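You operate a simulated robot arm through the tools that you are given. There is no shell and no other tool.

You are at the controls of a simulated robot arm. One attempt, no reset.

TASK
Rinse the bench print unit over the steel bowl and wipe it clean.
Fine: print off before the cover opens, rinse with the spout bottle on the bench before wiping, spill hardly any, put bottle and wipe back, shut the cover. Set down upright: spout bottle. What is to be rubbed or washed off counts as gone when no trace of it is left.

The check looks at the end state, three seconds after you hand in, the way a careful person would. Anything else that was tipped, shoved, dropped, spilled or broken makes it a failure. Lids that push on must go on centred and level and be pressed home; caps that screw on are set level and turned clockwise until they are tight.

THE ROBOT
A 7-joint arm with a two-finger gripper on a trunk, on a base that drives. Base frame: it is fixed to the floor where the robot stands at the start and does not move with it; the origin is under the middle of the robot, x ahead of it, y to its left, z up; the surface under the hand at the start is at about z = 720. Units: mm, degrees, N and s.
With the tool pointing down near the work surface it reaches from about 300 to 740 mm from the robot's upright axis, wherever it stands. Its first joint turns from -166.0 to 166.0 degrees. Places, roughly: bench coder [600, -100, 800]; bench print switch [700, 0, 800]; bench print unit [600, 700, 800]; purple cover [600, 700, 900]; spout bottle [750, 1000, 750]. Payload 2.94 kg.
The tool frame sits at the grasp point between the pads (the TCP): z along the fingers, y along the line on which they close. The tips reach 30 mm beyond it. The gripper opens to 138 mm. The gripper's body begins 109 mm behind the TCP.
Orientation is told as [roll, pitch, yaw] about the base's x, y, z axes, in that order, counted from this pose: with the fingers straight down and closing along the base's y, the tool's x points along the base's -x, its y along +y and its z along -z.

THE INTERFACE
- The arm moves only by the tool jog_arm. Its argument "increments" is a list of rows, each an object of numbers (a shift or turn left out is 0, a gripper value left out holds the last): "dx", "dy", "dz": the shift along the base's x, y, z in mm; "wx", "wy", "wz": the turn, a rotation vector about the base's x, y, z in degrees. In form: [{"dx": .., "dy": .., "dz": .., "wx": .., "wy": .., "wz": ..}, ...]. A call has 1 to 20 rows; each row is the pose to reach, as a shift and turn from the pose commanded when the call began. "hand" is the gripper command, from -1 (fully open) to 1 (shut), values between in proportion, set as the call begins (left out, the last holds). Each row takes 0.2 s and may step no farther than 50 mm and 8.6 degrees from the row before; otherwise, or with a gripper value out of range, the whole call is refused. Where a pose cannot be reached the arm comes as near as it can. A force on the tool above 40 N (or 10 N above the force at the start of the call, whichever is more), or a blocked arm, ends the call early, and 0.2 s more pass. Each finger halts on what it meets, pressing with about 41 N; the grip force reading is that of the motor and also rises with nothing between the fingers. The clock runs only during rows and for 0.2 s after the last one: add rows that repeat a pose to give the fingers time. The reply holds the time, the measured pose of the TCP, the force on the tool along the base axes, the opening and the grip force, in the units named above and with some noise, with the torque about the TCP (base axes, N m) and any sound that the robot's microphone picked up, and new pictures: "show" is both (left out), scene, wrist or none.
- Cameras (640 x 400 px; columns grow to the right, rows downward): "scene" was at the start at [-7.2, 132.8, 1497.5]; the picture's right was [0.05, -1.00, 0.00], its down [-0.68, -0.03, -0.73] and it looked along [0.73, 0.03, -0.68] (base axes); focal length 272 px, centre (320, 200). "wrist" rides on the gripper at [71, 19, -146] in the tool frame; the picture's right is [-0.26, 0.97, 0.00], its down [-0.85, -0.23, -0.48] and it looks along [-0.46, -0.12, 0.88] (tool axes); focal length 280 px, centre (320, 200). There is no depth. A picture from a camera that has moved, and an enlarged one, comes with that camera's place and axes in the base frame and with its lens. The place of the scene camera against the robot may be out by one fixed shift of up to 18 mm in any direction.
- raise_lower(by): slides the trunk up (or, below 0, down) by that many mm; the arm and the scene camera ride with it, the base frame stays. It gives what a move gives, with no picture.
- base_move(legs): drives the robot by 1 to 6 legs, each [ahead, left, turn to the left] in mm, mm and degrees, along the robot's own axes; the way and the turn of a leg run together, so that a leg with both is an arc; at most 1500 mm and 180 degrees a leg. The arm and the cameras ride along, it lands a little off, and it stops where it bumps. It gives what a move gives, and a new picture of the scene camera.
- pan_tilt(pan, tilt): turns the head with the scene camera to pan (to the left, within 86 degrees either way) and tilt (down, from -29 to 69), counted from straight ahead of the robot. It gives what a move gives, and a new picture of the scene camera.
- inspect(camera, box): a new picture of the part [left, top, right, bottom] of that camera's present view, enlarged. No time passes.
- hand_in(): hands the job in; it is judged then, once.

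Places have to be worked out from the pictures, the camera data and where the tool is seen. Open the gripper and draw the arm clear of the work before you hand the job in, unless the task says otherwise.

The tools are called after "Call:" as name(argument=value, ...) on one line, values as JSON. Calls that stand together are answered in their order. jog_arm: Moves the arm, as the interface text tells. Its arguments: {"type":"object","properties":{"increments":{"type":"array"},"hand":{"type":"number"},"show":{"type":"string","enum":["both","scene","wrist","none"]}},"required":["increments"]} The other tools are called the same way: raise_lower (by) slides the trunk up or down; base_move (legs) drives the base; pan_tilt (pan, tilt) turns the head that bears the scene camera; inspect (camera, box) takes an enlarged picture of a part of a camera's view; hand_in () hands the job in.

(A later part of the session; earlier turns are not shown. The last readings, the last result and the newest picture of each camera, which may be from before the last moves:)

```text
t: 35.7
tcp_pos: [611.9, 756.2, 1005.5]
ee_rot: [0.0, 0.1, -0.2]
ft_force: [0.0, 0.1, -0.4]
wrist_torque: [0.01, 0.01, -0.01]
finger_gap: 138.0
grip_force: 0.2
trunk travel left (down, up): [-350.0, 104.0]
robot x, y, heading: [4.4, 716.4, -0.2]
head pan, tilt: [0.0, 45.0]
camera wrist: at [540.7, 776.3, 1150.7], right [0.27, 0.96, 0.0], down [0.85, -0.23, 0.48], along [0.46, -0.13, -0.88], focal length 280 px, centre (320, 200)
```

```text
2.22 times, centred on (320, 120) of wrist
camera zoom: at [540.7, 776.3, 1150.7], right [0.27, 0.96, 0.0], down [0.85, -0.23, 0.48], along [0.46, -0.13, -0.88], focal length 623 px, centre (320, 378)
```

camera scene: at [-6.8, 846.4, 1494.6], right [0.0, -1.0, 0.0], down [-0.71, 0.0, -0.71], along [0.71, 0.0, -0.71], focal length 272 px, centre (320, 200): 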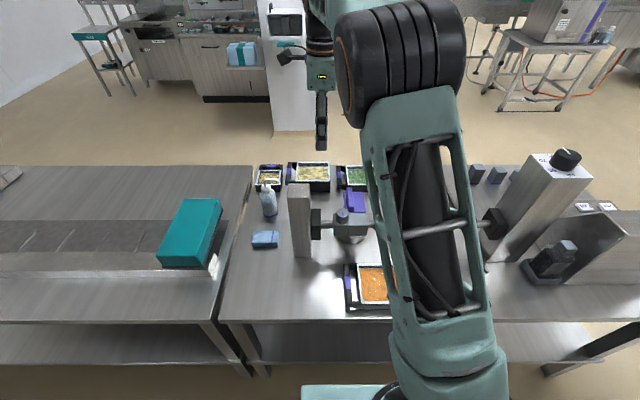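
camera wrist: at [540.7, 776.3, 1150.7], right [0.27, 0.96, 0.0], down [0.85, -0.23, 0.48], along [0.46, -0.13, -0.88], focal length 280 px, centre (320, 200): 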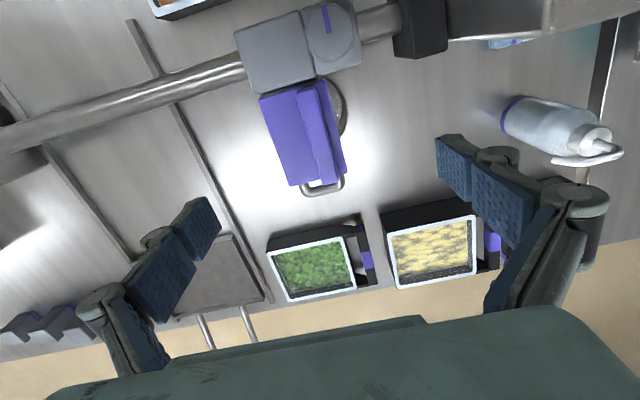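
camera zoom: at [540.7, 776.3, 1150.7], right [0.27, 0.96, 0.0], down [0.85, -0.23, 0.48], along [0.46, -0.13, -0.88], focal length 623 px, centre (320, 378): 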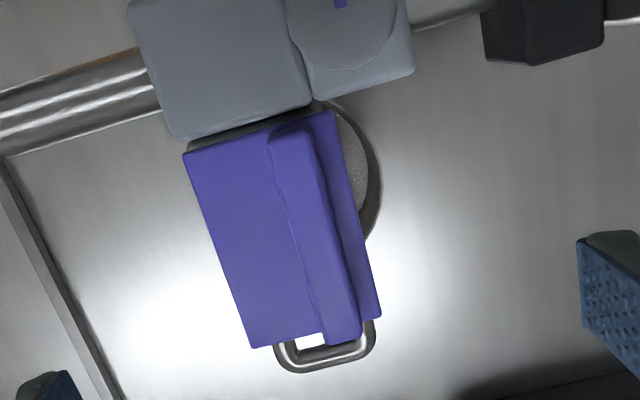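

Cover measured at x 567–661, y 710–774, top z≈874; rib at y 746–763 with top z≈892. I'll move the open fingers straddling the rib and descend to tips just above the cover plate.

Call:
jog_arm(increments=[{"dx": 1, "dy": -1, "dz": -30}, {"dx": 1, "dy": -1, "dz": -60}, {"dx": 1, "dy": -1, "dz": -80}, {"dx": 1, "dy": -1, "dz": -90}, {"dx": 1, "dy": -1, "dz": -95}, {"dx": 1, "dy": -1, "dz": -95}], hand=-0.4, show="wrist")

Call:
inspect(camera="wrist", box=[220, 60, 460, 240])

Call:
inspect(camera="scene", box=[300, 170, 400, 250])

```text
t: 37.1
tcp_pos: [612.9, 755.9, 909.4]
ee_rot: [0.0, 0.0, -0.2]
ft_force: [-0.3, -0.9, -0.6]
wrist_torque: [0.0, 0.0, -0.01]
finger_gap: 96.2
grip_force: 0.1
trunk travel left (down, up): [-350.0, 104.0]
robot x, y, heading: [-0.5, 718.6, -0.4]
head pan, tilt: [0.0, 45.0]
camera wrist: at [542.2, 775.1, 1055.5], right [0.27, 0.96, 0.0], down [0.85, -0.23, 0.48], along [0.46, -0.13, -0.88], focal length 280 px, centre (320, 200)
```

wrist: 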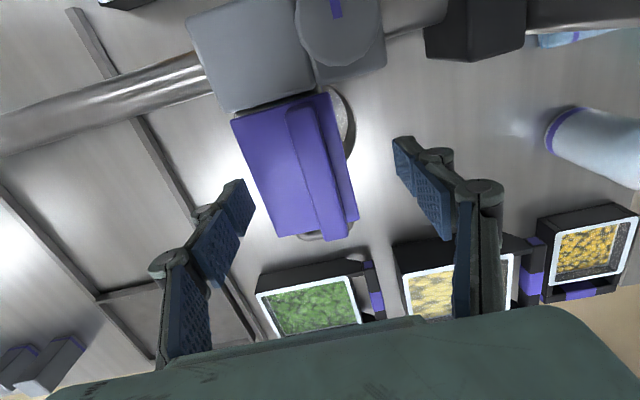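

```text
2.22 times, centred on (340, 150) of wrist
camera zoom: at [542.2, 775.1, 1055.5], right [0.27, 0.96, 0.0], down [0.85, -0.23, 0.48], along [0.46, -0.13, -0.88], focal length 623 px, centre (276, 311)
```

zoom: 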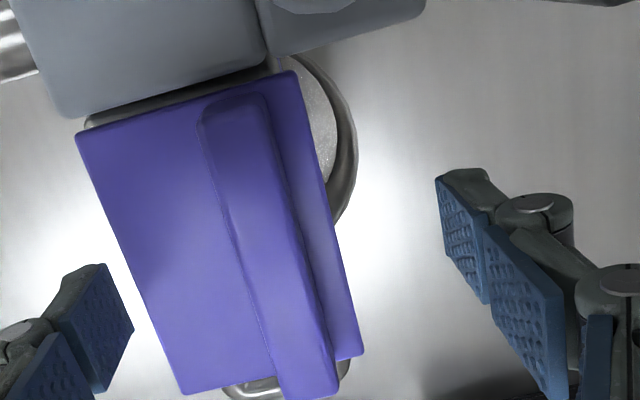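

```text
5.00 times, centred on (350, 210) of scene
camera zoom: at [-6.8, 846.4, 1494.6], right [0.0, -1.0, 0.0], down [-0.71, 0.0, -0.71], along [0.71, 0.0, -0.71], focal length 1362 px, centre (170, 150)
```

zoom: 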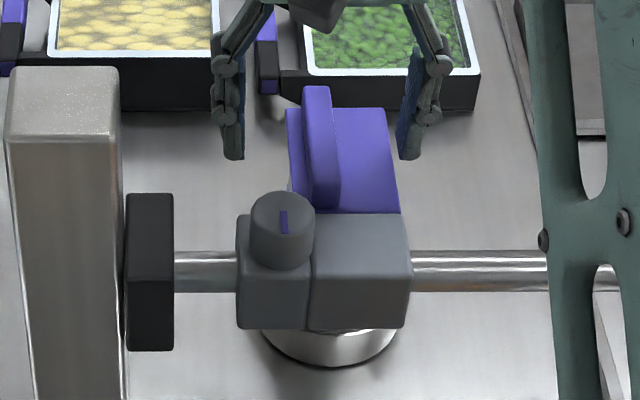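

The fingers straddle the rib with tips about 5 mm above the cover plate. I'll lower 2 mm and close on the rib.

Call:
jog_arm(increments=[{"dy": -1, "dz": -2}, {"dy": -1, "dz": -2}, {"dy": -1, "dz": -2}, {"dy": -1, "dz": -2}, {"dy": -1, "dz": -2}, {"dy": -1, "dz": -2}], hand=1, show="wrist")

Call:
inspect(camera="wrist", box=[220, 60, 460, 240])

```text
t: 38.5
tcp_pos: [612.4, 755.2, 907.2]
ee_rot: [0.2, 0.1, -0.2]
ft_force: [0.6, 3.3, 0.4]
wrist_torque: [0.19, -0.08, 0.17]
finger_gap: 17.5
grip_force: 42.9
trunk travel left (down, up): [-350.0, 104.0]
robot x, y, heading: [-0.1, 717.4, -0.2]
head pan, tilt: [0.0, 45.0]
camera wrist: at [542.3, 774.4, 1053.5], right [0.27, 0.96, 0.0], down [0.85, -0.23, 0.48], along [0.46, -0.13, -0.88], focal length 280 px, centre (320, 200)
```

wrist: 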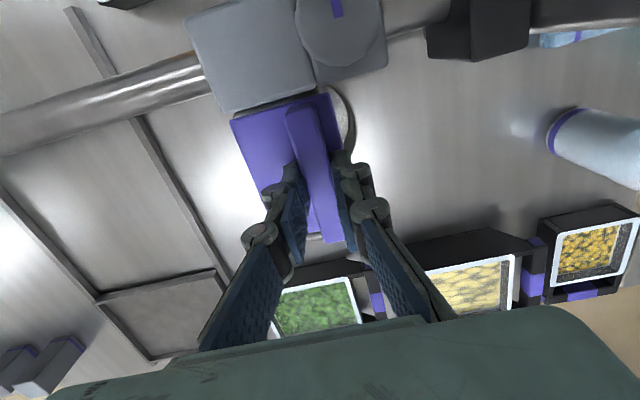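

```text
2.22 times, centred on (340, 150) of wrist
camera zoom: at [542.3, 774.4, 1053.5], right [0.27, 0.96, 0.0], down [0.85, -0.23, 0.48], along [0.46, -0.13, -0.88], focal length 623 px, centre (276, 311)
```

zoom: 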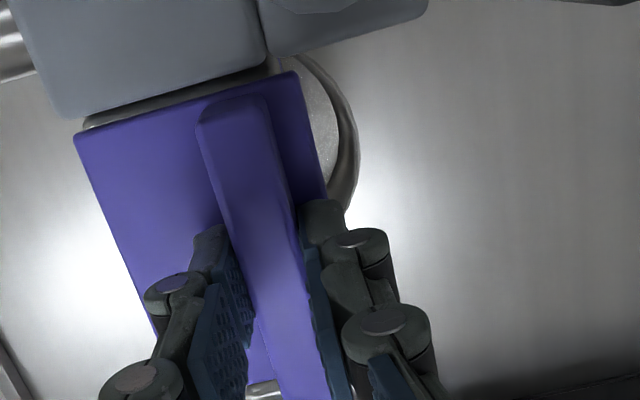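

Firm grip on the rib (gap 17.5 mm). I'll try lifting through the first 8° as if the hinge is along the −y edge at (y≈710, z≈874), watching the forces.

Call:
jog_arm(increments=[{"dy": -1.2, "dz": 1.6, "wx": 2}, {"dy": -2.4, "dz": 3.1, "wx": 4}, {"dy": -3.7, "dz": 4.5, "wx": 6}, {"dy": -5.1, "dz": 6.0, "wx": 8}], hand=1, show="wrist")

Call:
inspect(camera="wrist", box=[220, 60, 460, 240])

```text
t: 39.5
tcp_pos: [612.9, 748.9, 912.5]
ee_rot: [8.0, 0.2, -0.2]
ft_force: [-1.1, -0.8, 1.0]
wrist_torque: [-0.06, -0.47, 0.15]
finger_gap: 17.3
grip_force: 42.9
trunk travel left (down, up): [-350.0, 104.0]
robot x, y, heading: [-1.4, 717.0, -0.5]
head pan, tilt: [0.0, 45.0]
camera wrist: at [542.4, 747.5, 1060.7], right [0.27, 0.95, 0.13], down [0.85, -0.3, 0.44], along [0.46, 0.0, -0.89], focal length 280 px, centre (320, 200)
```

wrist: 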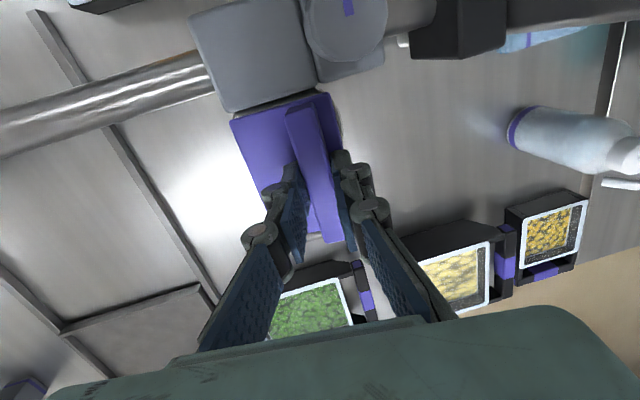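

```text
2.22 times, centred on (340, 150) of wrist
camera zoom: at [542.4, 747.5, 1060.7], right [0.27, 0.95, 0.13], down [0.85, -0.3, 0.44], along [0.46, 0.0, -0.89], focal length 623 px, centre (276, 311)
```

zoom: 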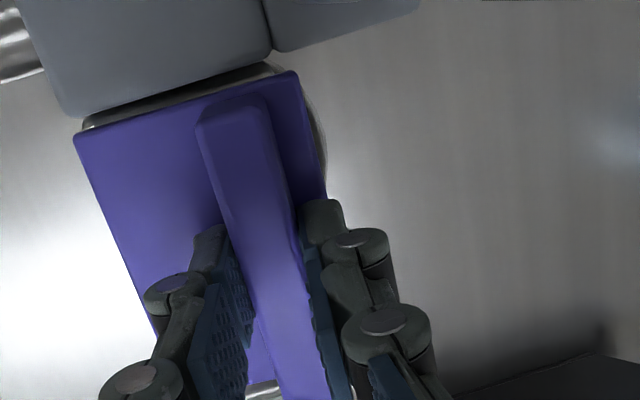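

Forces stayed near zero and the cover follows the hand. I'll check with the scene camera whether the −y edge stayed on the box as a hinge would.

Call:
inspect(camera="scene", box=[325, 175, 385, 225])

```text
8.00 times, centred on (355, 200) of scene
camera zoom: at [-7.1, 846.3, 1494.6], right [0.0, -1.0, 0.0], down [-0.71, 0.0, -0.71], along [0.71, 0.0, -0.71], focal length 2180 px, centre (40, 200)
```

zoom: 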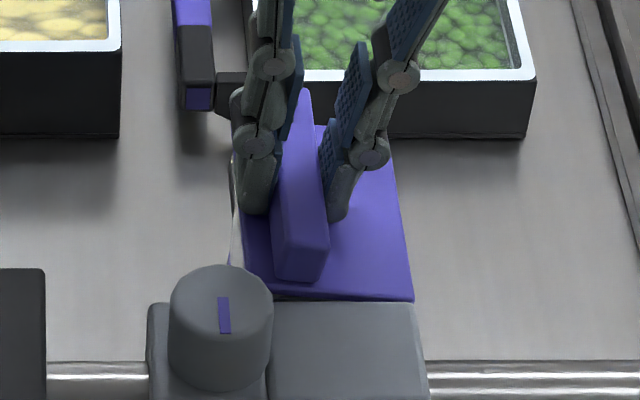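

The cover is tilting up nicely. I'll continue along the arc to about 40°.

Call:
jog_arm(increments=[{"dy": -2.8, "dz": 2.7, "wx": 4}, {"dy": -5.8, "dz": 5.2, "wx": 8}, {"dy": -9.0, "dz": 7.5, "wx": 12}, {"dy": -12.3, "dz": 9.5, "wx": 16}, {"dy": -15.8, "dz": 11.3, "wx": 20}, {"dy": -19.4, "dz": 12.9, "wx": 24}, {"dy": -23.0, "dz": 14.2, "wx": 28}, {"dy": -26.8, "dz": 15.3, "wx": 32}], hand=1, show="both")

Call:
inspect(camera="scene", box=[315, 165, 395, 235])

```text
t: 41.3
tcp_pos: [612.1, 717.3, 928.0]
ee_rot: [39.8, 0.3, -0.2]
ft_force: [-6.1, -18.3, -5.4]
wrist_torque: [-1.07, 0.21, 0.44]
finger_gap: 17.6
grip_force: 42.6
trunk travel left (down, up): [-350.0, 104.0]
robot x, y, heading: [1.8, 716.2, -0.2]
head pan, tilt: [0.0, 45.0]
camera scene: at [-6.9, 844.3, 1494.8], right [0.0, -1.0, 0.0], down [-0.71, 0.0, -0.71], along [0.71, 0.0, -0.71], focal length 272 px, centre (320, 200)
camera wrist: at [542.5, 639.9, 1052.2], right [0.27, 0.74, 0.62], down [0.85, -0.49, 0.21], along [0.46, 0.47, -0.76], focal length 280 px, centre (320, 200)
```

scene: 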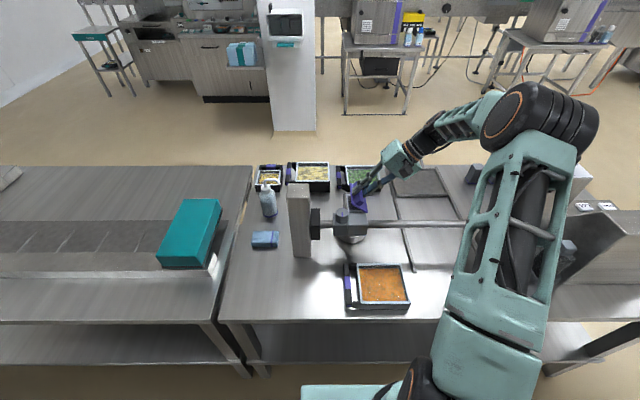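
wrist: 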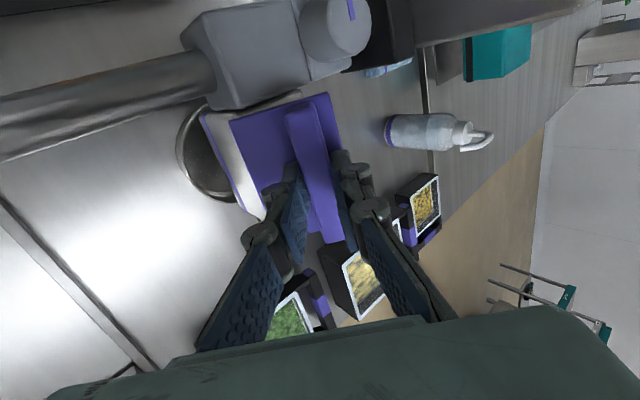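

```text
5.71 times, centred on (355, 200) of scene
camera zoom: at [-6.9, 844.3, 1494.8], right [0.0, -1.0, 0.0], down [-0.71, 0.0, -0.71], along [0.71, 0.0, -0.71], focal length 1557 px, centre (120, 200)
```

zoom: 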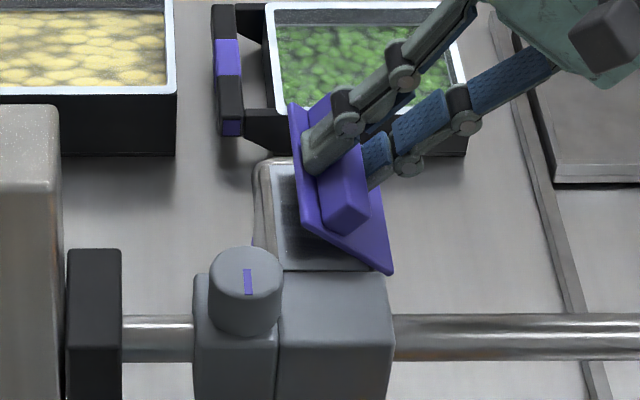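

The cover is opening about the −y edge, exposing a dark well. A −18 N force along y says the hand is lagging the arc; I'll shift a few mm to −y and see the force relax.

Call:
jog_arm(increments=[{"dy": -1.5, "dz": -0.5}, {"dy": -3, "dz": -1}], hand=1, show="none")

```text
t: 41.9
tcp_pos: [612.3, 717.2, 928.4]
ee_rot: [40.0, 0.1, 0.0]
ft_force: [-7.4, -12.4, -3.3]
wrist_torque: [-0.82, -0.16, 0.22]
finger_gap: 17.7
grip_force: 43.3
trunk travel left (down, up): [-350.0, 104.0]
robot x, y, heading: [3.4, 719.9, -0.3]
head pan, tilt: [0.0, 45.0]
```

Call:
jog_arm(increments=[{"dy": -2, "dz": -0.5}, {"dy": -4, "dz": -1}], hand=1, show="none")

```text
t: 42.5
tcp_pos: [613.1, 718.5, 927.7]
ee_rot: [40.4, 0.2, -0.1]
ft_force: [-5.7, 0.5, -3.6]
wrist_torque: [0.02, -0.41, -0.12]
finger_gap: 17.4
grip_force: 43.4
trunk travel left (down, up): [-350.0, 104.0]
robot x, y, heading: [-1.7, 716.7, -0.3]
head pan, tilt: [0.0, 45.0]
```

Force is relaxed; the fit places the hinge at about (y 709, z 863). I'll continue the arc with that centre to about 72°.

Call:
jog_arm(increments=[{"dy": -4.3, "dz": 0.3, "wx": 4}, {"dy": -8.65, "dz": 0.5, "wx": 8}, {"dy": -13.1, "dz": 0.2, "wx": 12}, {"dy": -17.4, "dz": -0.35, "wx": 16}, {"dy": -21.8, "dz": -1.2, "wx": 20}, {"dy": -26.0, "dz": -2.4, "wx": 24}, {"dy": -30.2, "dz": -3.9, "wx": 28}, {"dy": -34.3, "dz": -5.6, "wx": 32}], hand=1, show="scene")

Call:
inspect(camera="scene", box=[315, 165, 395, 235])

```text
t: 44.3
tcp_pos: [613.8, 680.3, 922.2]
ee_rot: [72.2, 0.0, 0.1]
ft_force: [-2.8, 2.3, 17.7]
wrist_torque: [0.6, 0.19, 0.44]
finger_gap: 17.3
grip_force: 43.1
trunk travel left (down, up): [-350.0, 104.0]
robot x, y, heading: [2.3, 718.2, -0.5]
head pan, tilt: [0.0, 45.0]
camera scene: at [-9.3, 846.8, 1494.7], right [0.0, -1.0, 0.0], down [-0.71, 0.0, -0.71], along [0.71, 0.0, -0.71], focal length 272 px, centre (320, 200)
```

scene: 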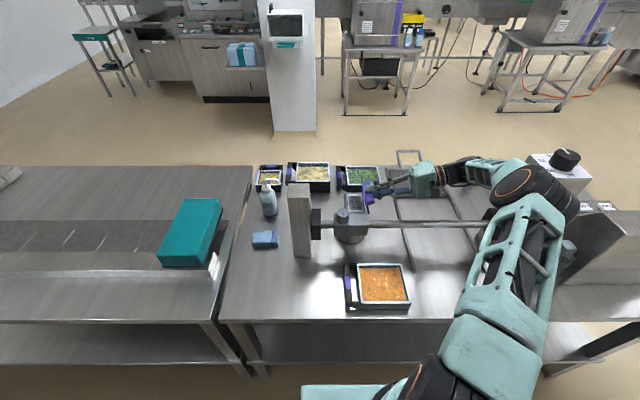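

```text
5.71 times, centred on (355, 200) of scene
camera zoom: at [-9.3, 846.8, 1494.7], right [0.0, -1.0, 0.0], down [-0.71, 0.0, -0.71], along [0.71, 0.0, -0.71], focal length 1557 px, centre (120, 200)
```

zoom: 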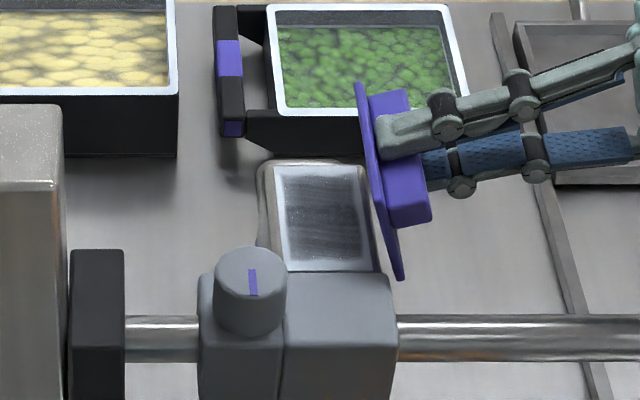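

The cover is nearly upright and the smeared print plate is visible. The hand is pressed upward by 18 N, so I'll raise 2.5 mm and then continue past vertical to about 100°.

Call:
jog_arm(increments=[{"dz": 2.5}, {"dy": -4, "dz": 0.5, "wx": 4}, {"dy": -8, "dz": -1.8, "wx": 8}, {"dy": -11.7, "dz": -4.4, "wx": 12}, {"dy": -15.3, "dz": -7.1, "wx": 16}, {"dy": -18.6, "dz": -10.2, "wx": 20}, {"dy": -21.7, "dz": -13.4, "wx": 24}, {"dy": -24.6, "dz": -16.9, "wx": 28}], hand=1, show="scene")

Call:
inspect(camera="scene", box=[315, 165, 395, 235])

```text
t: 46.1
tcp_pos: [613.4, 660.8, 907.5]
ee_rot: [96.1, 0.2, 0.0]
ft_force: [-2.9, 1.1, -0.8]
wrist_torque: [-0.04, -0.32, 0.59]
finger_gap: 17.3
grip_force: 43.2
out of reach, approached as far as the arm can: row 8
trunk travel left (down, up): [-350.0, 104.0]
robot x, y, heading: [0.6, 715.6, -0.2]
head pan, tilt: [0.0, 45.0]
camera scene: at [-6.9, 846.5, 1494.6], right [0.0, -1.0, 0.0], down [-0.71, 0.0, -0.71], along [0.71, 0.0, -0.71], focal length 272 px, centre (320, 200)
```

scene: 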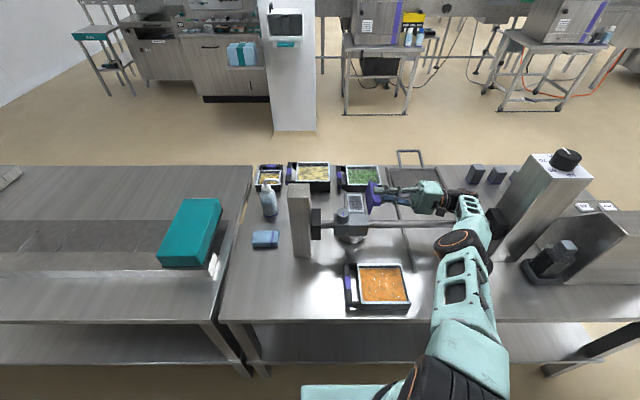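

```text
5.71 times, centred on (355, 200) of scene
camera zoom: at [-6.9, 846.5, 1494.6], right [0.0, -1.0, 0.0], down [-0.71, 0.0, -0.71], along [0.71, 0.0, -0.71], focal length 1557 px, centre (120, 200)
```

zoom: 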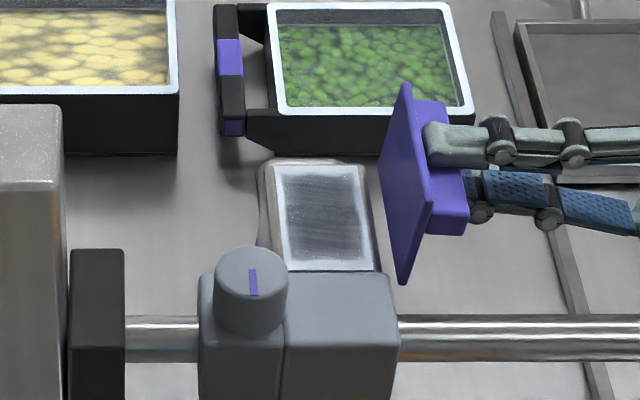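

The cover stands at about 96°, past vertical, with the arm at its limit and forces near zero. I'll open the fingers a little and see whether it stays open.

Call:
jog_arm(increments=[{"dy": 0}, {"dy": 0}, {"dy": 0}], hand=0.5, show="none")

Call:
inspect(camera="scene", box=[315, 165, 395, 235])

```text
t: 46.9
tcp_pos: [613.0, 660.1, 908.5]
ee_rot: [95.9, 0.2, 0.0]
ft_force: [0.0, 1.3, 0.6]
wrist_torque: [0.03, -0.01, -0.02]
finger_gap: 35.3
grip_force: 0.1
trunk travel left (down, up): [-350.0, 104.0]
robot x, y, heading: [-0.5, 713.4, -0.4]
head pan, tilt: [0.0, 45.0]
```

```text
5.71 times, centred on (355, 200) of scene
camera zoom: at [-6.8, 846.3, 1494.6], right [0.0, -1.0, 0.0], down [-0.71, 0.0, -0.71], along [0.71, 0.0, -0.71], focal length 1557 px, centre (120, 200)
```

zoom: 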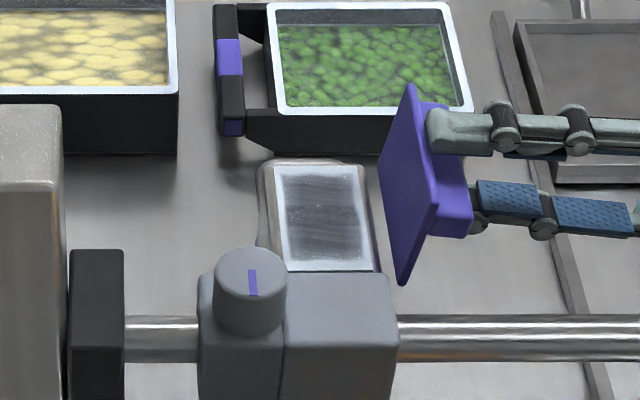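

The rib is released; the cover may be leaning lightly on the fingers. I'll retreat in −y in small steps and watch where it settles.

Call:
jog_arm(increments=[{"dy": -8, "dz": -0.8}, {"dy": -16, "dz": -1.7}, {"dy": -24, "dz": -2.5}, {"dy": -32, "dz": -3.4}, {"dy": -40, "dz": -4.2}], hand=0.5, show="none")

Call:
inspect(camera="scene", box=[315, 165, 395, 235])

```text
t: 48.1
tcp_pos: [595.4, 636.3, 905.3]
ee_rot: [95.9, 0.2, 0.0]
ft_force: [-0.5, 0.3, -0.6]
wrist_torque: [0.05, -0.03, 0.03]
finger_gap: 34.7
grip_force: 0.2
out of reach, approached as far as the arm can: row 1, 2, 3, 4, 5
trunk travel left (down, up): [-350.0, 104.0]
robot x, y, heading: [3.3, 716.9, -0.3]
head pan, tilt: [0.0, 45.0]
```

```text
5.71 times, centred on (355, 200) of scene
camera zoom: at [-6.1, 847.5, 1494.6], right [0.0, -1.0, 0.0], down [-0.71, 0.0, -0.71], along [0.71, 0.0, -0.71], focal length 1557 px, centre (120, 200)
```

zoom: 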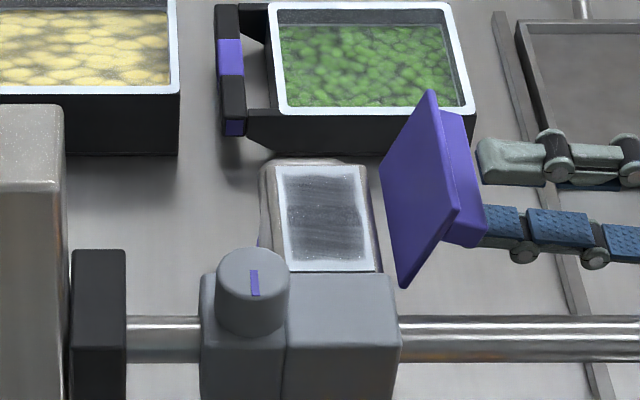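

The cover has swung a little farther to its open stop, and forces read zero. The arm is at a joint limit in this posture, so I'll back the hand straight off by driving the base 80 mm to the right.

Call:
base_move(legs=[[0, -80, 0]])

Call:
inspect(camera="scene", box=[280, 165, 360, 235])

```text
t: 49.2
tcp_pos: [593.2, 630.4, 900.9]
ee_rot: [97.0, 0.7, 3.0]
ft_force: [-0.1, 0.3, -0.5]
wrist_torque: [-0.01, 0.02, 0.02]
finger_gap: 35.2
grip_force: 0.1
trunk travel left (down, up): [-350.0, 104.0]
robot x, y, heading: [0.5, 681.1, 0.3]
head pan, tilt: [0.0, 45.0]
stopped in leg 1: the robot was blocked; the commanded pose is now the measured one
camera scene: at [-8.0, 812.9, 1494.3], right [0.01, -1.0, 0.0], down [-0.71, 0.0, -0.71], along [0.71, 0.0, -0.71], focal length 272 px, centre (320, 200)
```

scene: 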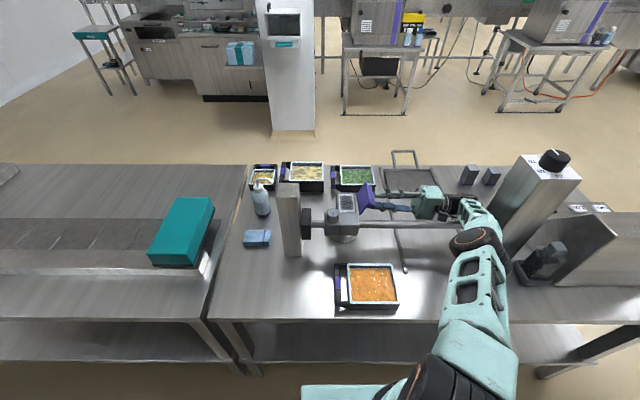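

```text
5.71 times, centred on (320, 200) of scene
camera zoom: at [-8.0, 812.9, 1494.3], right [0.01, -1.0, 0.0], down [-0.71, 0.0, -0.71], along [0.71, 0.0, -0.71], focal length 1557 px, centre (320, 200)
```

zoom: 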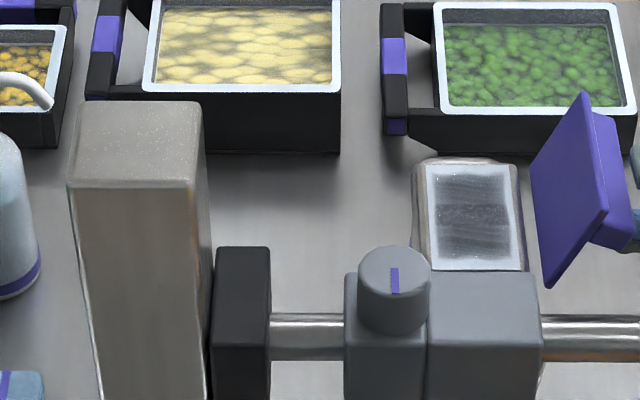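

The drive stopped early: the arm's elbow apparently touched something on the right (rod clamp/column). Let me look closely before moving again.

Call:
inspect(camera="scene", box=[340, 160, 560, 300])

Call:
inspect(camera="scene", box=[330, 160, 430, 240])

Call:
jog_arm(increments=[{"dz": 0}], show="wrist")

```text
2.86 times, centred on (450, 230) of scene
camera zoom: at [-8.0, 812.9, 1494.3], right [0.01, -1.0, 0.0], down [-0.71, 0.0, -0.71], along [0.71, 0.0, -0.71], focal length 778 px, centre (-51, 114)
```

zoom: 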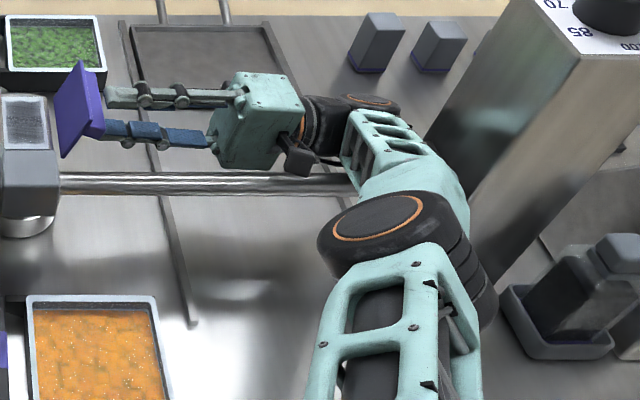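

```text
5.00 times, centred on (380, 200) of scene
camera zoom: at [-8.0, 812.9, 1494.3], right [0.01, -1.0, 0.0], down [-0.71, 0.0, -0.71], along [0.71, 0.0, -0.71], focal length 1362 px, centre (20, 200)
```

zoom: 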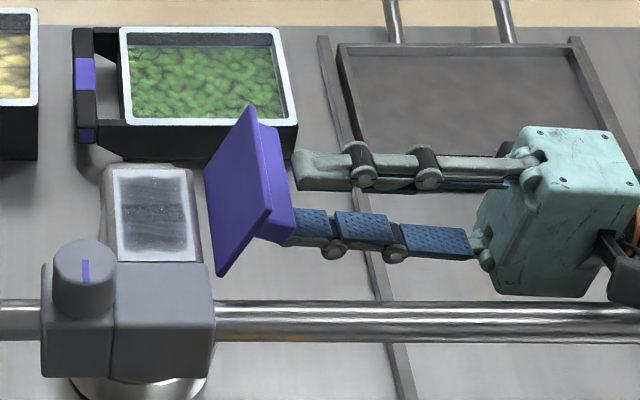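

```text
t: 49.6
tcp_pos: [592.6, 629.5, 901.3]
ee_rot: [97.0, 0.7, 3.0]
ft_force: [-1.7, 0.1, -0.8]
wrist_torque: [-0.01, 0.06, 0.05]
finger_gap: 35.0
grip_force: 0.3
trunk travel left (down, up): [-350.0, 104.0]
robot x, y, heading: [0.6, 678.7, 0.5]
head pan, tilt: [0.0, 45.0]
camera wrist: at [530.5, 480.5, 904.6], right [0.28, -0.1, 0.95], down [0.87, -0.4, -0.3], along [0.41, 0.91, -0.02], focal length 280 px, centre (320, 200)
```

wrist: 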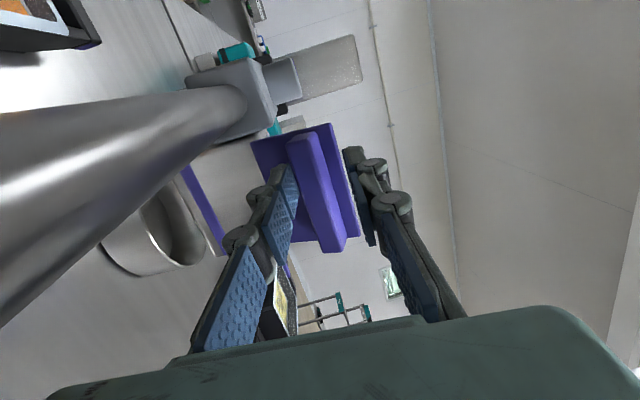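

The forearm has touched the side of the column. I'll open the fingers wider so they straddle the rib freely, then drive 15 mm back left to get off the column.

Call:
jog_arm(increments=[{"dz": 0}, {"dz": 0}, {"dz": 0}], hand=-0.3, show="none")

Call:
base_move(legs=[[0, 14, 0]])

Call:
inspect(camera="scene", box=[330, 160, 430, 240])

```text
t: 50.4
tcp_pos: [593.8, 630.8, 901.7]
ee_rot: [97.0, 0.7, 2.9]
ft_force: [0.0, -0.4, -0.5]
wrist_torque: [-0.01, 0.02, 0.02]
finger_gap: 90.0
grip_force: 0.3
trunk travel left (down, up): [-350.0, 104.0]
robot x, y, heading: [-0.8, 685.3, 0.2]
head pan, tilt: [0.0, 45.0]
```

```text
t: 51.2
tcp_pos: [593.4, 641.7, 902.5]
ee_rot: [96.9, 0.8, 2.7]
ft_force: [-0.3, 0.1, -0.3]
wrist_torque: [-0.03, 0.01, -0.01]
finger_gap: 90.4
grip_force: 0.1
trunk travel left (down, up): [-350.0, 104.0]
robot x, y, heading: [1.1, 693.0, 0.2]
head pan, tilt: [0.0, 45.0]
camera scene: at [-9.2, 826.4, 1494.7], right [0.0, -1.0, 0.0], down [-0.71, 0.0, -0.71], along [0.71, 0.0, -0.71], focal length 272 px, centre (320, 200)
```

scene: 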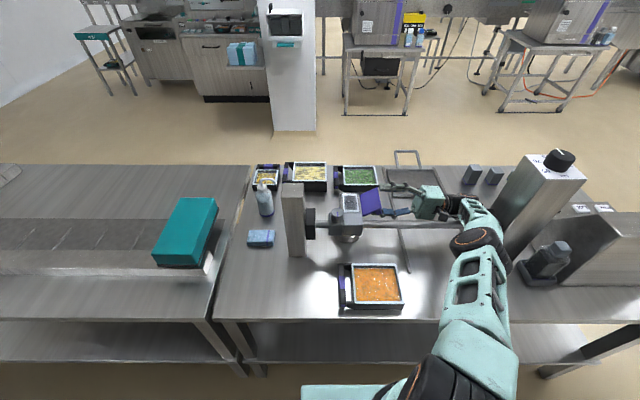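

```text
5.00 times, centred on (380, 200) of scene
camera zoom: at [-9.2, 826.4, 1494.7], right [0.0, -1.0, 0.0], down [-0.71, 0.0, -0.71], along [0.71, 0.0, -0.71], focal length 1362 px, centre (20, 200)
```

zoom: 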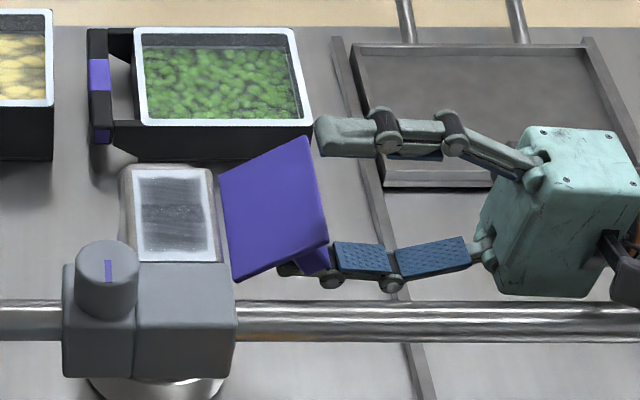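

The cover has been resting on the lower finger and leaned further as it opened. I'll open the gripper fully to let it down gently onto its stop.

Call:
jog_arm(increments=[{"dz": 0}, {"dz": 0}, {"dz": 0}], hand=-1, show="wrist")

Call:
inspect(camera="scene", box=[330, 160, 430, 240])

```text
t: 52.0
tcp_pos: [592.6, 641.0, 902.0]
ee_rot: [97.0, 0.7, 2.7]
ft_force: [0.2, 0.4, 0.1]
wrist_torque: [0.0, -0.02, -0.03]
finger_gap: 137.9
grip_force: 0.0
trunk travel left (down, up): [-350.0, 104.0]
robot x, y, heading: [2.7, 699.8, 0.0]
head pan, tilt: [0.0, 45.0]
camera wrist: at [529.8, 491.7, 905.2], right [0.28, -0.1, 0.95], down [0.87, -0.4, -0.3], along [0.42, 0.91, -0.02], focal length 280 px, centre (320, 200)
```

wrist: 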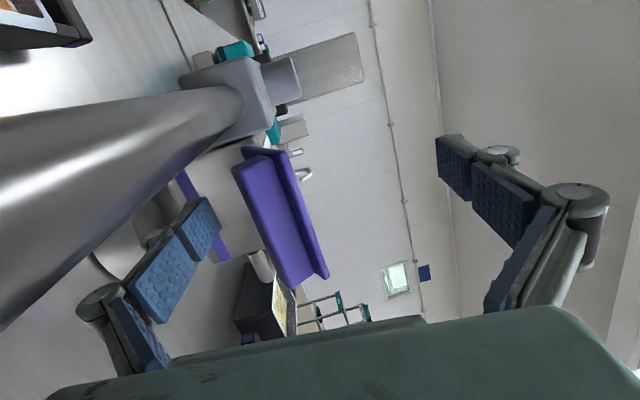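

```text
5.00 times, centred on (380, 200) of scene
camera zoom: at [-7.9, 826.1, 1494.6], right [0.0, -1.0, 0.0], down [-0.71, 0.0, -0.71], along [0.71, 0.0, -0.71], focal length 1362 px, centre (20, 200)
```

zoom: 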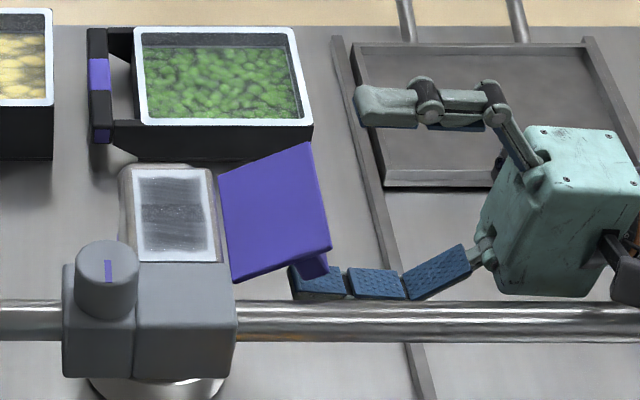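

The cover now rests open on its stop, free of the fingers. I'll swing the hand back upright while rising, which moves the lower finger out and the upper finger over the top.

Call:
jog_arm(increments=[{"dz": 3, "wx": -8}, {"dz": 10, "wx": -16}, {"dz": 22, "wx": -24}, {"dz": 40, "wx": -32}, {"dz": 65, "wx": -40}, {"dz": 95, "wx": -48}, {"dz": 130, "wx": -56}], hand=-1, show="both")

Call:
inspect(camera="scene", box=[310, 160, 410, 240])

```text
t: 53.6
tcp_pos: [592.6, 641.6, 1033.7]
ee_rot: [40.8, 2.8, 0.8]
ft_force: [-0.5, -0.2, 0.3]
wrist_torque: [0.08, 0.01, 0.0]
finger_gap: 138.1
grip_force: 0.2
trunk travel left (down, up): [-350.0, 104.0]
robot x, y, heading: [2.9, 702.1, 0.1]
head pan, tilt: [0.0, 45.0]
camera scene: at [-8.5, 826.6, 1494.5], right [0.0, -1.0, 0.0], down [-0.71, 0.0, -0.71], along [0.71, 0.0, -0.71], focal length 272 px, centre (320, 200)
camera wrist: at [529.0, 560.2, 1160.3], right [0.28, 0.73, 0.62], down [0.87, -0.47, 0.17], along [0.42, 0.49, -0.77], focal length 280 px, centre (320, 200)
```

scene: 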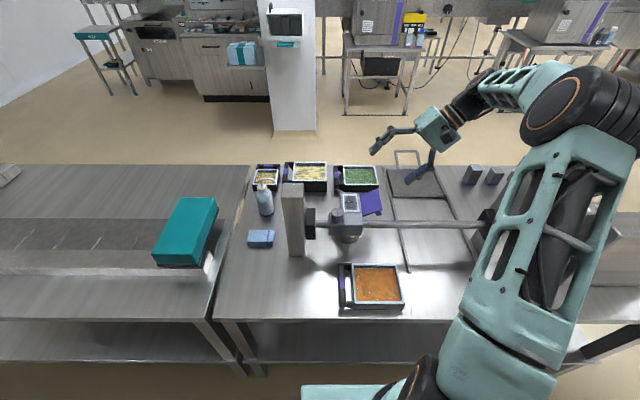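
wrist: 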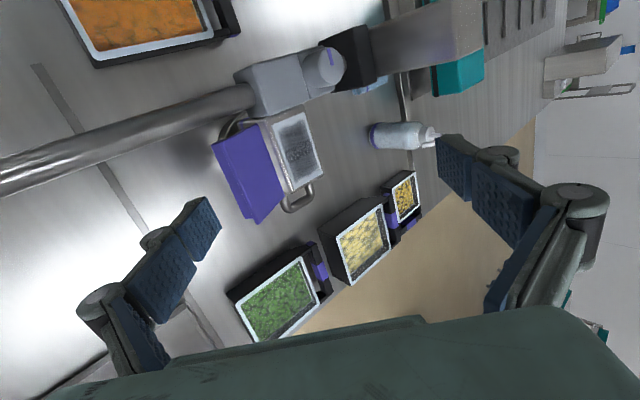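

```text
5.00 times, centred on (360, 200) of scene
camera zoom: at [-8.5, 826.6, 1494.5], right [0.0, -1.0, 0.0], down [-0.71, 0.0, -0.71], along [0.71, 0.0, -0.71], focal length 1362 px, centre (120, 200)
```

zoom: 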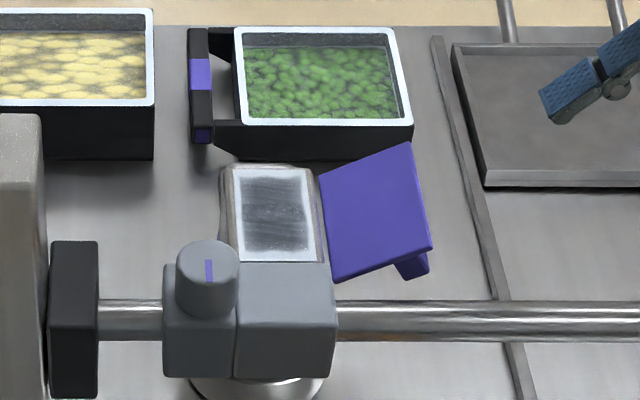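

The cover stays open and the smeared print plate is exposed. I'll level the hand and go above the plate for a close look.

Call:
jog_arm(increments=[{"dz": 10, "wx": -8, "wy": -0.6}, {"dz": 20, "wx": -16, "wy": -1.2}, {"dz": 20, "dy": 10, "wx": -24, "wy": -1.8}, {"dz": 20, "dy": 30, "wx": -32, "wy": -2.4}, {"dz": 20, "dy": 50, "wx": -40.8, "wy": -2.8, "wz": -0.8}, {"dx": -10, "dz": 0, "dy": 70, "wx": -40.8, "wy": -2.8, "wz": -0.8}, {"dx": -20, "dz": -20, "dy": 90, "wx": -40.8, "wy": -2.8, "wz": -0.8}, {"dx": -20, "dz": -30, "dy": 100, "wx": -40.8, "wy": -2.8, "wz": -0.8}], hand=-1, show="wrist")

Call:
inspect(camera="wrist", box=[240, 100, 400, 240])

```text
refused: row 5 steps farther than a row can; nothing moved
```

```text
2.86 times, centred on (320, 170) of wrist
camera zoom: at [529.0, 560.2, 1160.3], right [0.28, 0.73, 0.62], down [0.87, -0.47, 0.17], along [0.42, 0.49, -0.77], focal length 801 px, centre (320, 286)
```

zoom: 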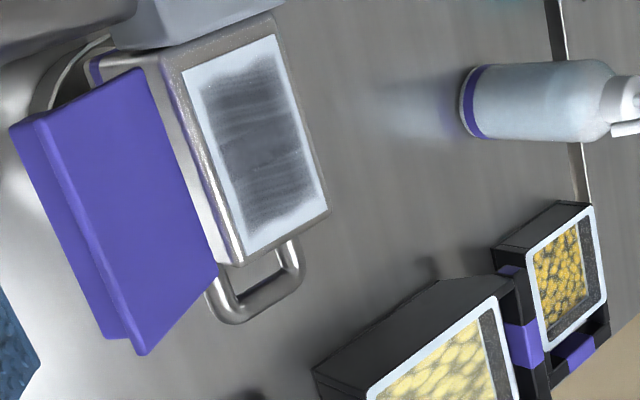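

Call:
jog_arm(increments=[{"dz": 10, "wx": -8, "wy": -0.6}, {"dz": 20, "wx": -16, "wy": -1.2}, {"dz": 20, "dy": 10, "wx": -24, "wy": -1.8}, {"dz": 20, "dy": 30, "wx": -32, "wy": -2.4}, {"dz": 20, "dy": 50, "wx": -40, "wy": -2.8}, {"dx": -10, "dz": 0, "dy": 70, "wx": -40.8, "wy": -2.8, "wz": -0.8}, {"dx": -20, "dz": -20, "dy": 90, "wx": -40.8, "wy": -2.8, "wz": -0.8}, {"dx": -20, "dz": -30, "dy": 100, "wx": -40.8, "wy": -2.8, "wz": -0.8}], hand=-1, show="wrist")

Call:
inspect(camera="wrist", box=[240, 60, 400, 200])

```text
t: 55.4
tcp_pos: [573.4, 739.7, 1002.3]
ee_rot: [0.1, -0.3, -0.8]
ft_force: [0.0, -0.2, 0.5]
wrist_torque: [0.0, 0.01, -0.01]
finger_gap: 138.1
grip_force: 0.0
trunk travel left (down, up): [-350.0, 104.0]
robot x, y, heading: [2.4, 698.7, 0.1]
head pan, tilt: [0.0, 45.0]
camera wrist: at [502.1, 761.3, 1148.1], right [0.28, 0.96, 0.0], down [0.84, -0.24, 0.48], along [0.46, -0.13, -0.88], focal length 280 px, centre (320, 200)
```

wrist: 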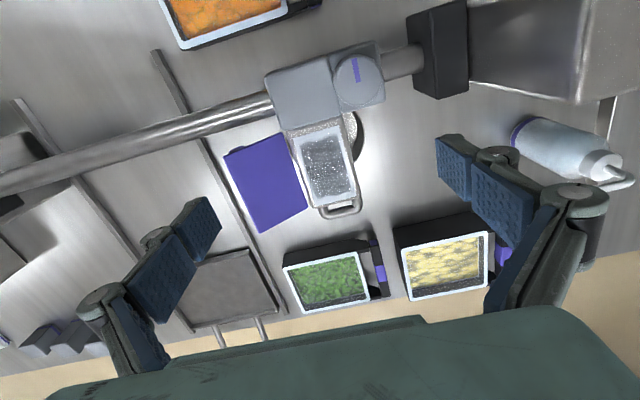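

```text
2.86 times, centred on (320, 130) of wrist
camera zoom: at [502.1, 761.3, 1148.1], right [0.28, 0.96, 0.0], down [0.84, -0.24, 0.48], along [0.46, -0.13, -0.88], focal length 801 px, centre (320, 400)
```

zoom: 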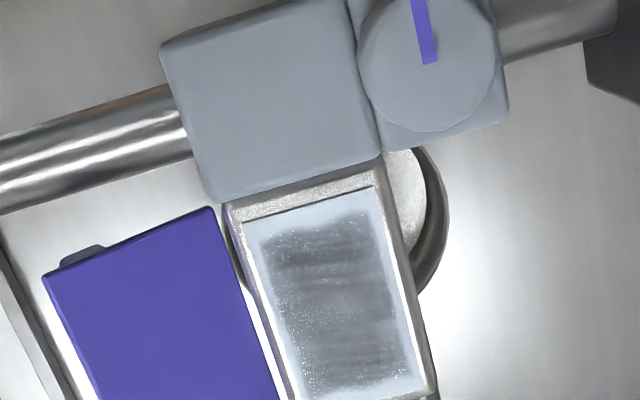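

The smear covers about x 581–649, y 717–755 on the plate. Now I'll look closely at the bottle and the wipe.

Call:
inspect(camera="scene", box=[235, 165, 305, 260])

Call:
inspect(camera="wrist", box=[490, 90, 640, 210])

```text
4.21 times, centred on (270, 212) of scene
camera zoom: at [-8.0, 826.2, 1494.6], right [0.0, -1.0, 0.0], down [-0.71, 0.0, -0.71], along [0.71, 0.0, -0.71], focal length 1147 px, centre (530, 147)
```

zoom: 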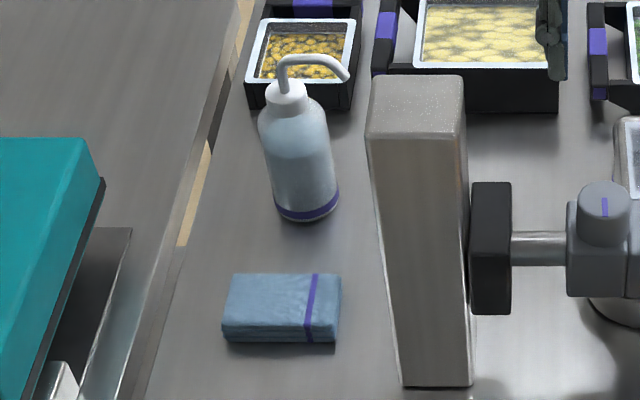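

```text
3.33 times, centred on (565, 150) of wrist
camera zoom: at [502.1, 761.3, 1148.1], right [0.28, 0.96, 0.0], down [0.84, -0.24, 0.48], along [0.46, -0.13, -0.88], focal length 935 px, centre (-497, 367)
```

zoom: 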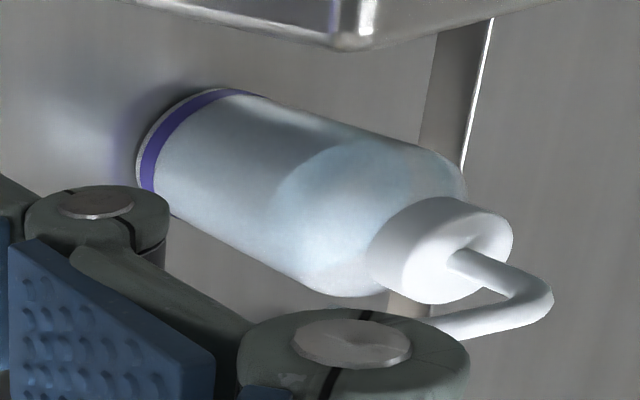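

The bottle (≈58 mm dia.) stands near (697, 1032) with its bent spout pointing to −y, top of spout near z≈895; I'll need to grip it with fingers closing along x. I'll raise the hand, turn to yaw −90, and drive left so the bottle is in reach.

Call:
jog_arm(increments=[{"dz": 40, "dx": -10}, {"dz": 80, "dx": -20, "wz": -8}, {"dz": 110, "dx": -40, "wz": -16}, {"dz": 120, "dx": -60, "wz": -24}, {"dz": 120, "dx": -80, "wz": -32}, {"dz": 120, "dx": -100, "wz": -40}, {"dz": 120, "dx": -100, "wz": -48}, {"dz": 120, "dx": -100, "wz": -56}, {"dz": 120, "dx": -100, "wz": -64}, {"dz": 120, "dx": -100, "wz": -72}, {"dz": 120, "dx": -100, "wz": -80}, {"dz": 120, "dx": -100, "wz": -88}, {"dz": 120, "dx": -100, "wz": -89.2}], hand=-1, show="none")

Call:
base_move(legs=[[0, 190, 0]])

```text
t: 58.2
tcp_pos: [473.7, 741.1, 1123.4]
ee_rot: [0.3, -0.1, -90.1]
ft_force: [-0.7, 0.1, -0.6]
wrist_torque: [0.02, -0.02, 0.0]
finger_gap: 137.9
grip_force: 0.1
trunk travel left (down, up): [-350.0, 104.0]
robot x, y, heading: [-2.1, 698.0, 0.2]
head pan, tilt: [0.0, 45.0]
```

```text
t: 60.5
tcp_pos: [472.2, 935.1, 1122.0]
ee_rot: [0.2, -0.2, -90.0]
ft_force: [-0.2, 0.0, 0.4]
wrist_torque: [0.0, 0.01, 0.03]
finger_gap: 138.1
grip_force: 0.0
trunk travel left (down, up): [-350.0, 104.0]
robot x, y, heading: [1.9, 890.1, 0.3]
head pan, tilt: [0.0, 45.0]
camera scene: at [-9.1, 1019.7, 1494.6], right [0.0, -1.0, 0.0], down [-0.71, 0.0, -0.71], along [0.71, 0.0, -0.71], focal length 272 px, centre (320, 200)
```

scene: 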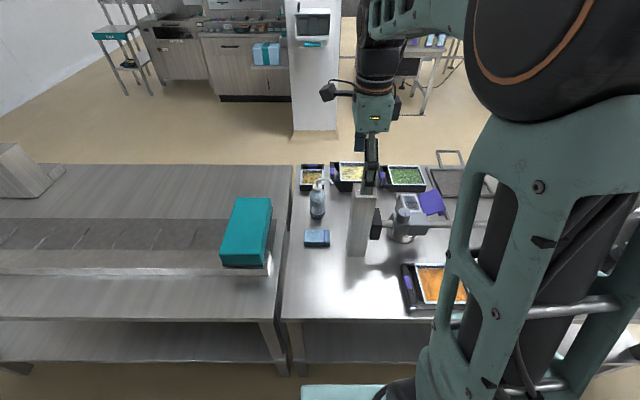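

Bottle is now straight ahead. I'll bring the hand over it at a safe height for a close look.

Call:
jog_arm(increments=[{"dy": 40}, {"dy": 80}, {"dx": 20, "dy": 97}, {"dx": 60, "dy": 97}, {"dx": 105, "dy": 97}, {"dx": 150, "dy": 97, "dz": -20}, {"dx": 190, "dy": 97, "dz": -50}, {"dx": 218, "dy": 97, "dz": -80}, {"dx": 218, "dy": 97, "dz": -110}, {"dx": 218, "dy": 97, "dz": -110}], hand=-1, show="both")

Call:
inspect(camera="scene", box=[270, 120, 390, 260])

```text
t: 62.7
tcp_pos: [690.3, 1031.1, 1010.0]
ee_rot: [0.2, -0.1, -90.0]
ft_force: [0.5, 0.7, -0.2]
wrist_torque: [-0.01, 0.01, 0.03]
finger_gap: 138.2
grip_force: 0.1
trunk travel left (down, up): [-350.0, 104.0]
robot x, y, heading: [0.8, 890.2, 0.1]
head pan, tilt: [0.0, 45.0]
camera scene: at [-9.1, 1019.5, 1494.6], right [0.0, -1.0, 0.0], down [-0.71, 0.0, -0.71], along [0.71, 0.0, -0.71], focal length 272 px, centre (320, 200)
camera wrist: at [707.9, 1103.8, 1155.0], right [0.97, -0.26, 0.0], down [-0.23, -0.85, 0.48], along [-0.12, -0.46, -0.88], focal length 280 px, centre (320, 200)
```

scene: 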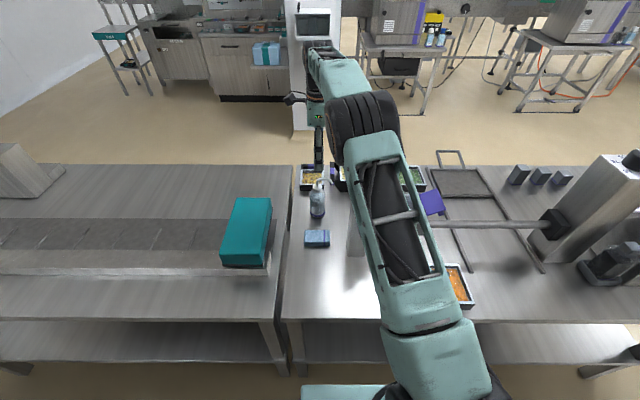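
wrist: 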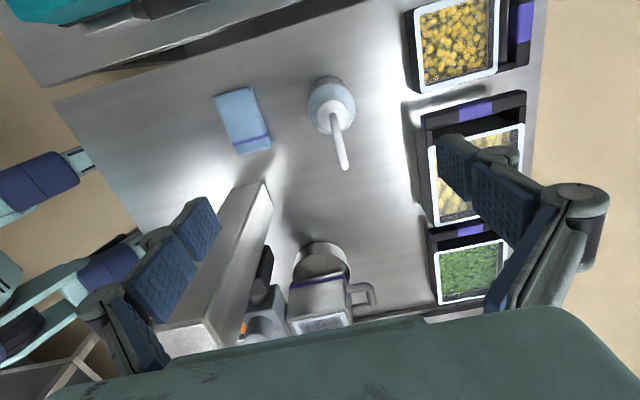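

```text
2.86 times, centred on (330, 190) of scene
camera zoom: at [-9.1, 1019.5, 1494.6], right [0.0, -1.0, 0.0], down [-0.71, 0.0, -0.71], along [0.71, 0.0, -0.71], focal length 778 px, centre (291, 229)
```

zoom: 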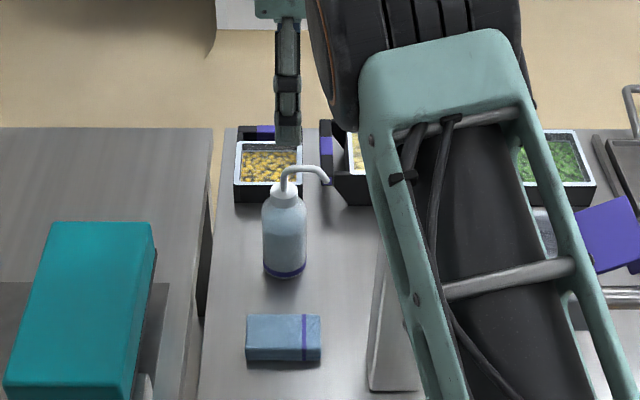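

Call:
inspect(camera="wrist", box=[200, 60, 380, 190])

```text
3.08 times, centred on (290, 125) of wrist
camera zoom: at [707.9, 1103.8, 1155.0], right [0.97, -0.26, 0.0], down [-0.23, -0.85, 0.48], along [-0.12, -0.46, -0.88], focal length 863 px, centre (412, 431)
```

zoom: 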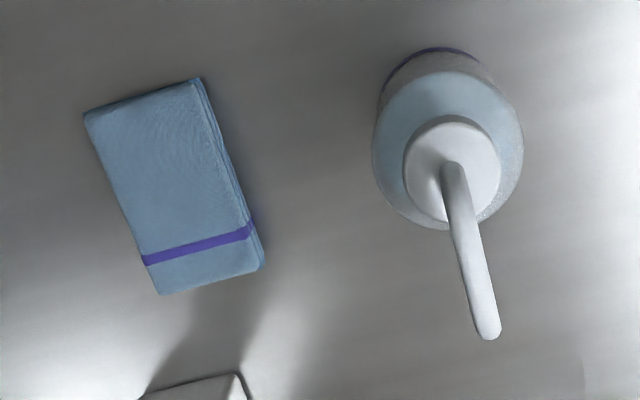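

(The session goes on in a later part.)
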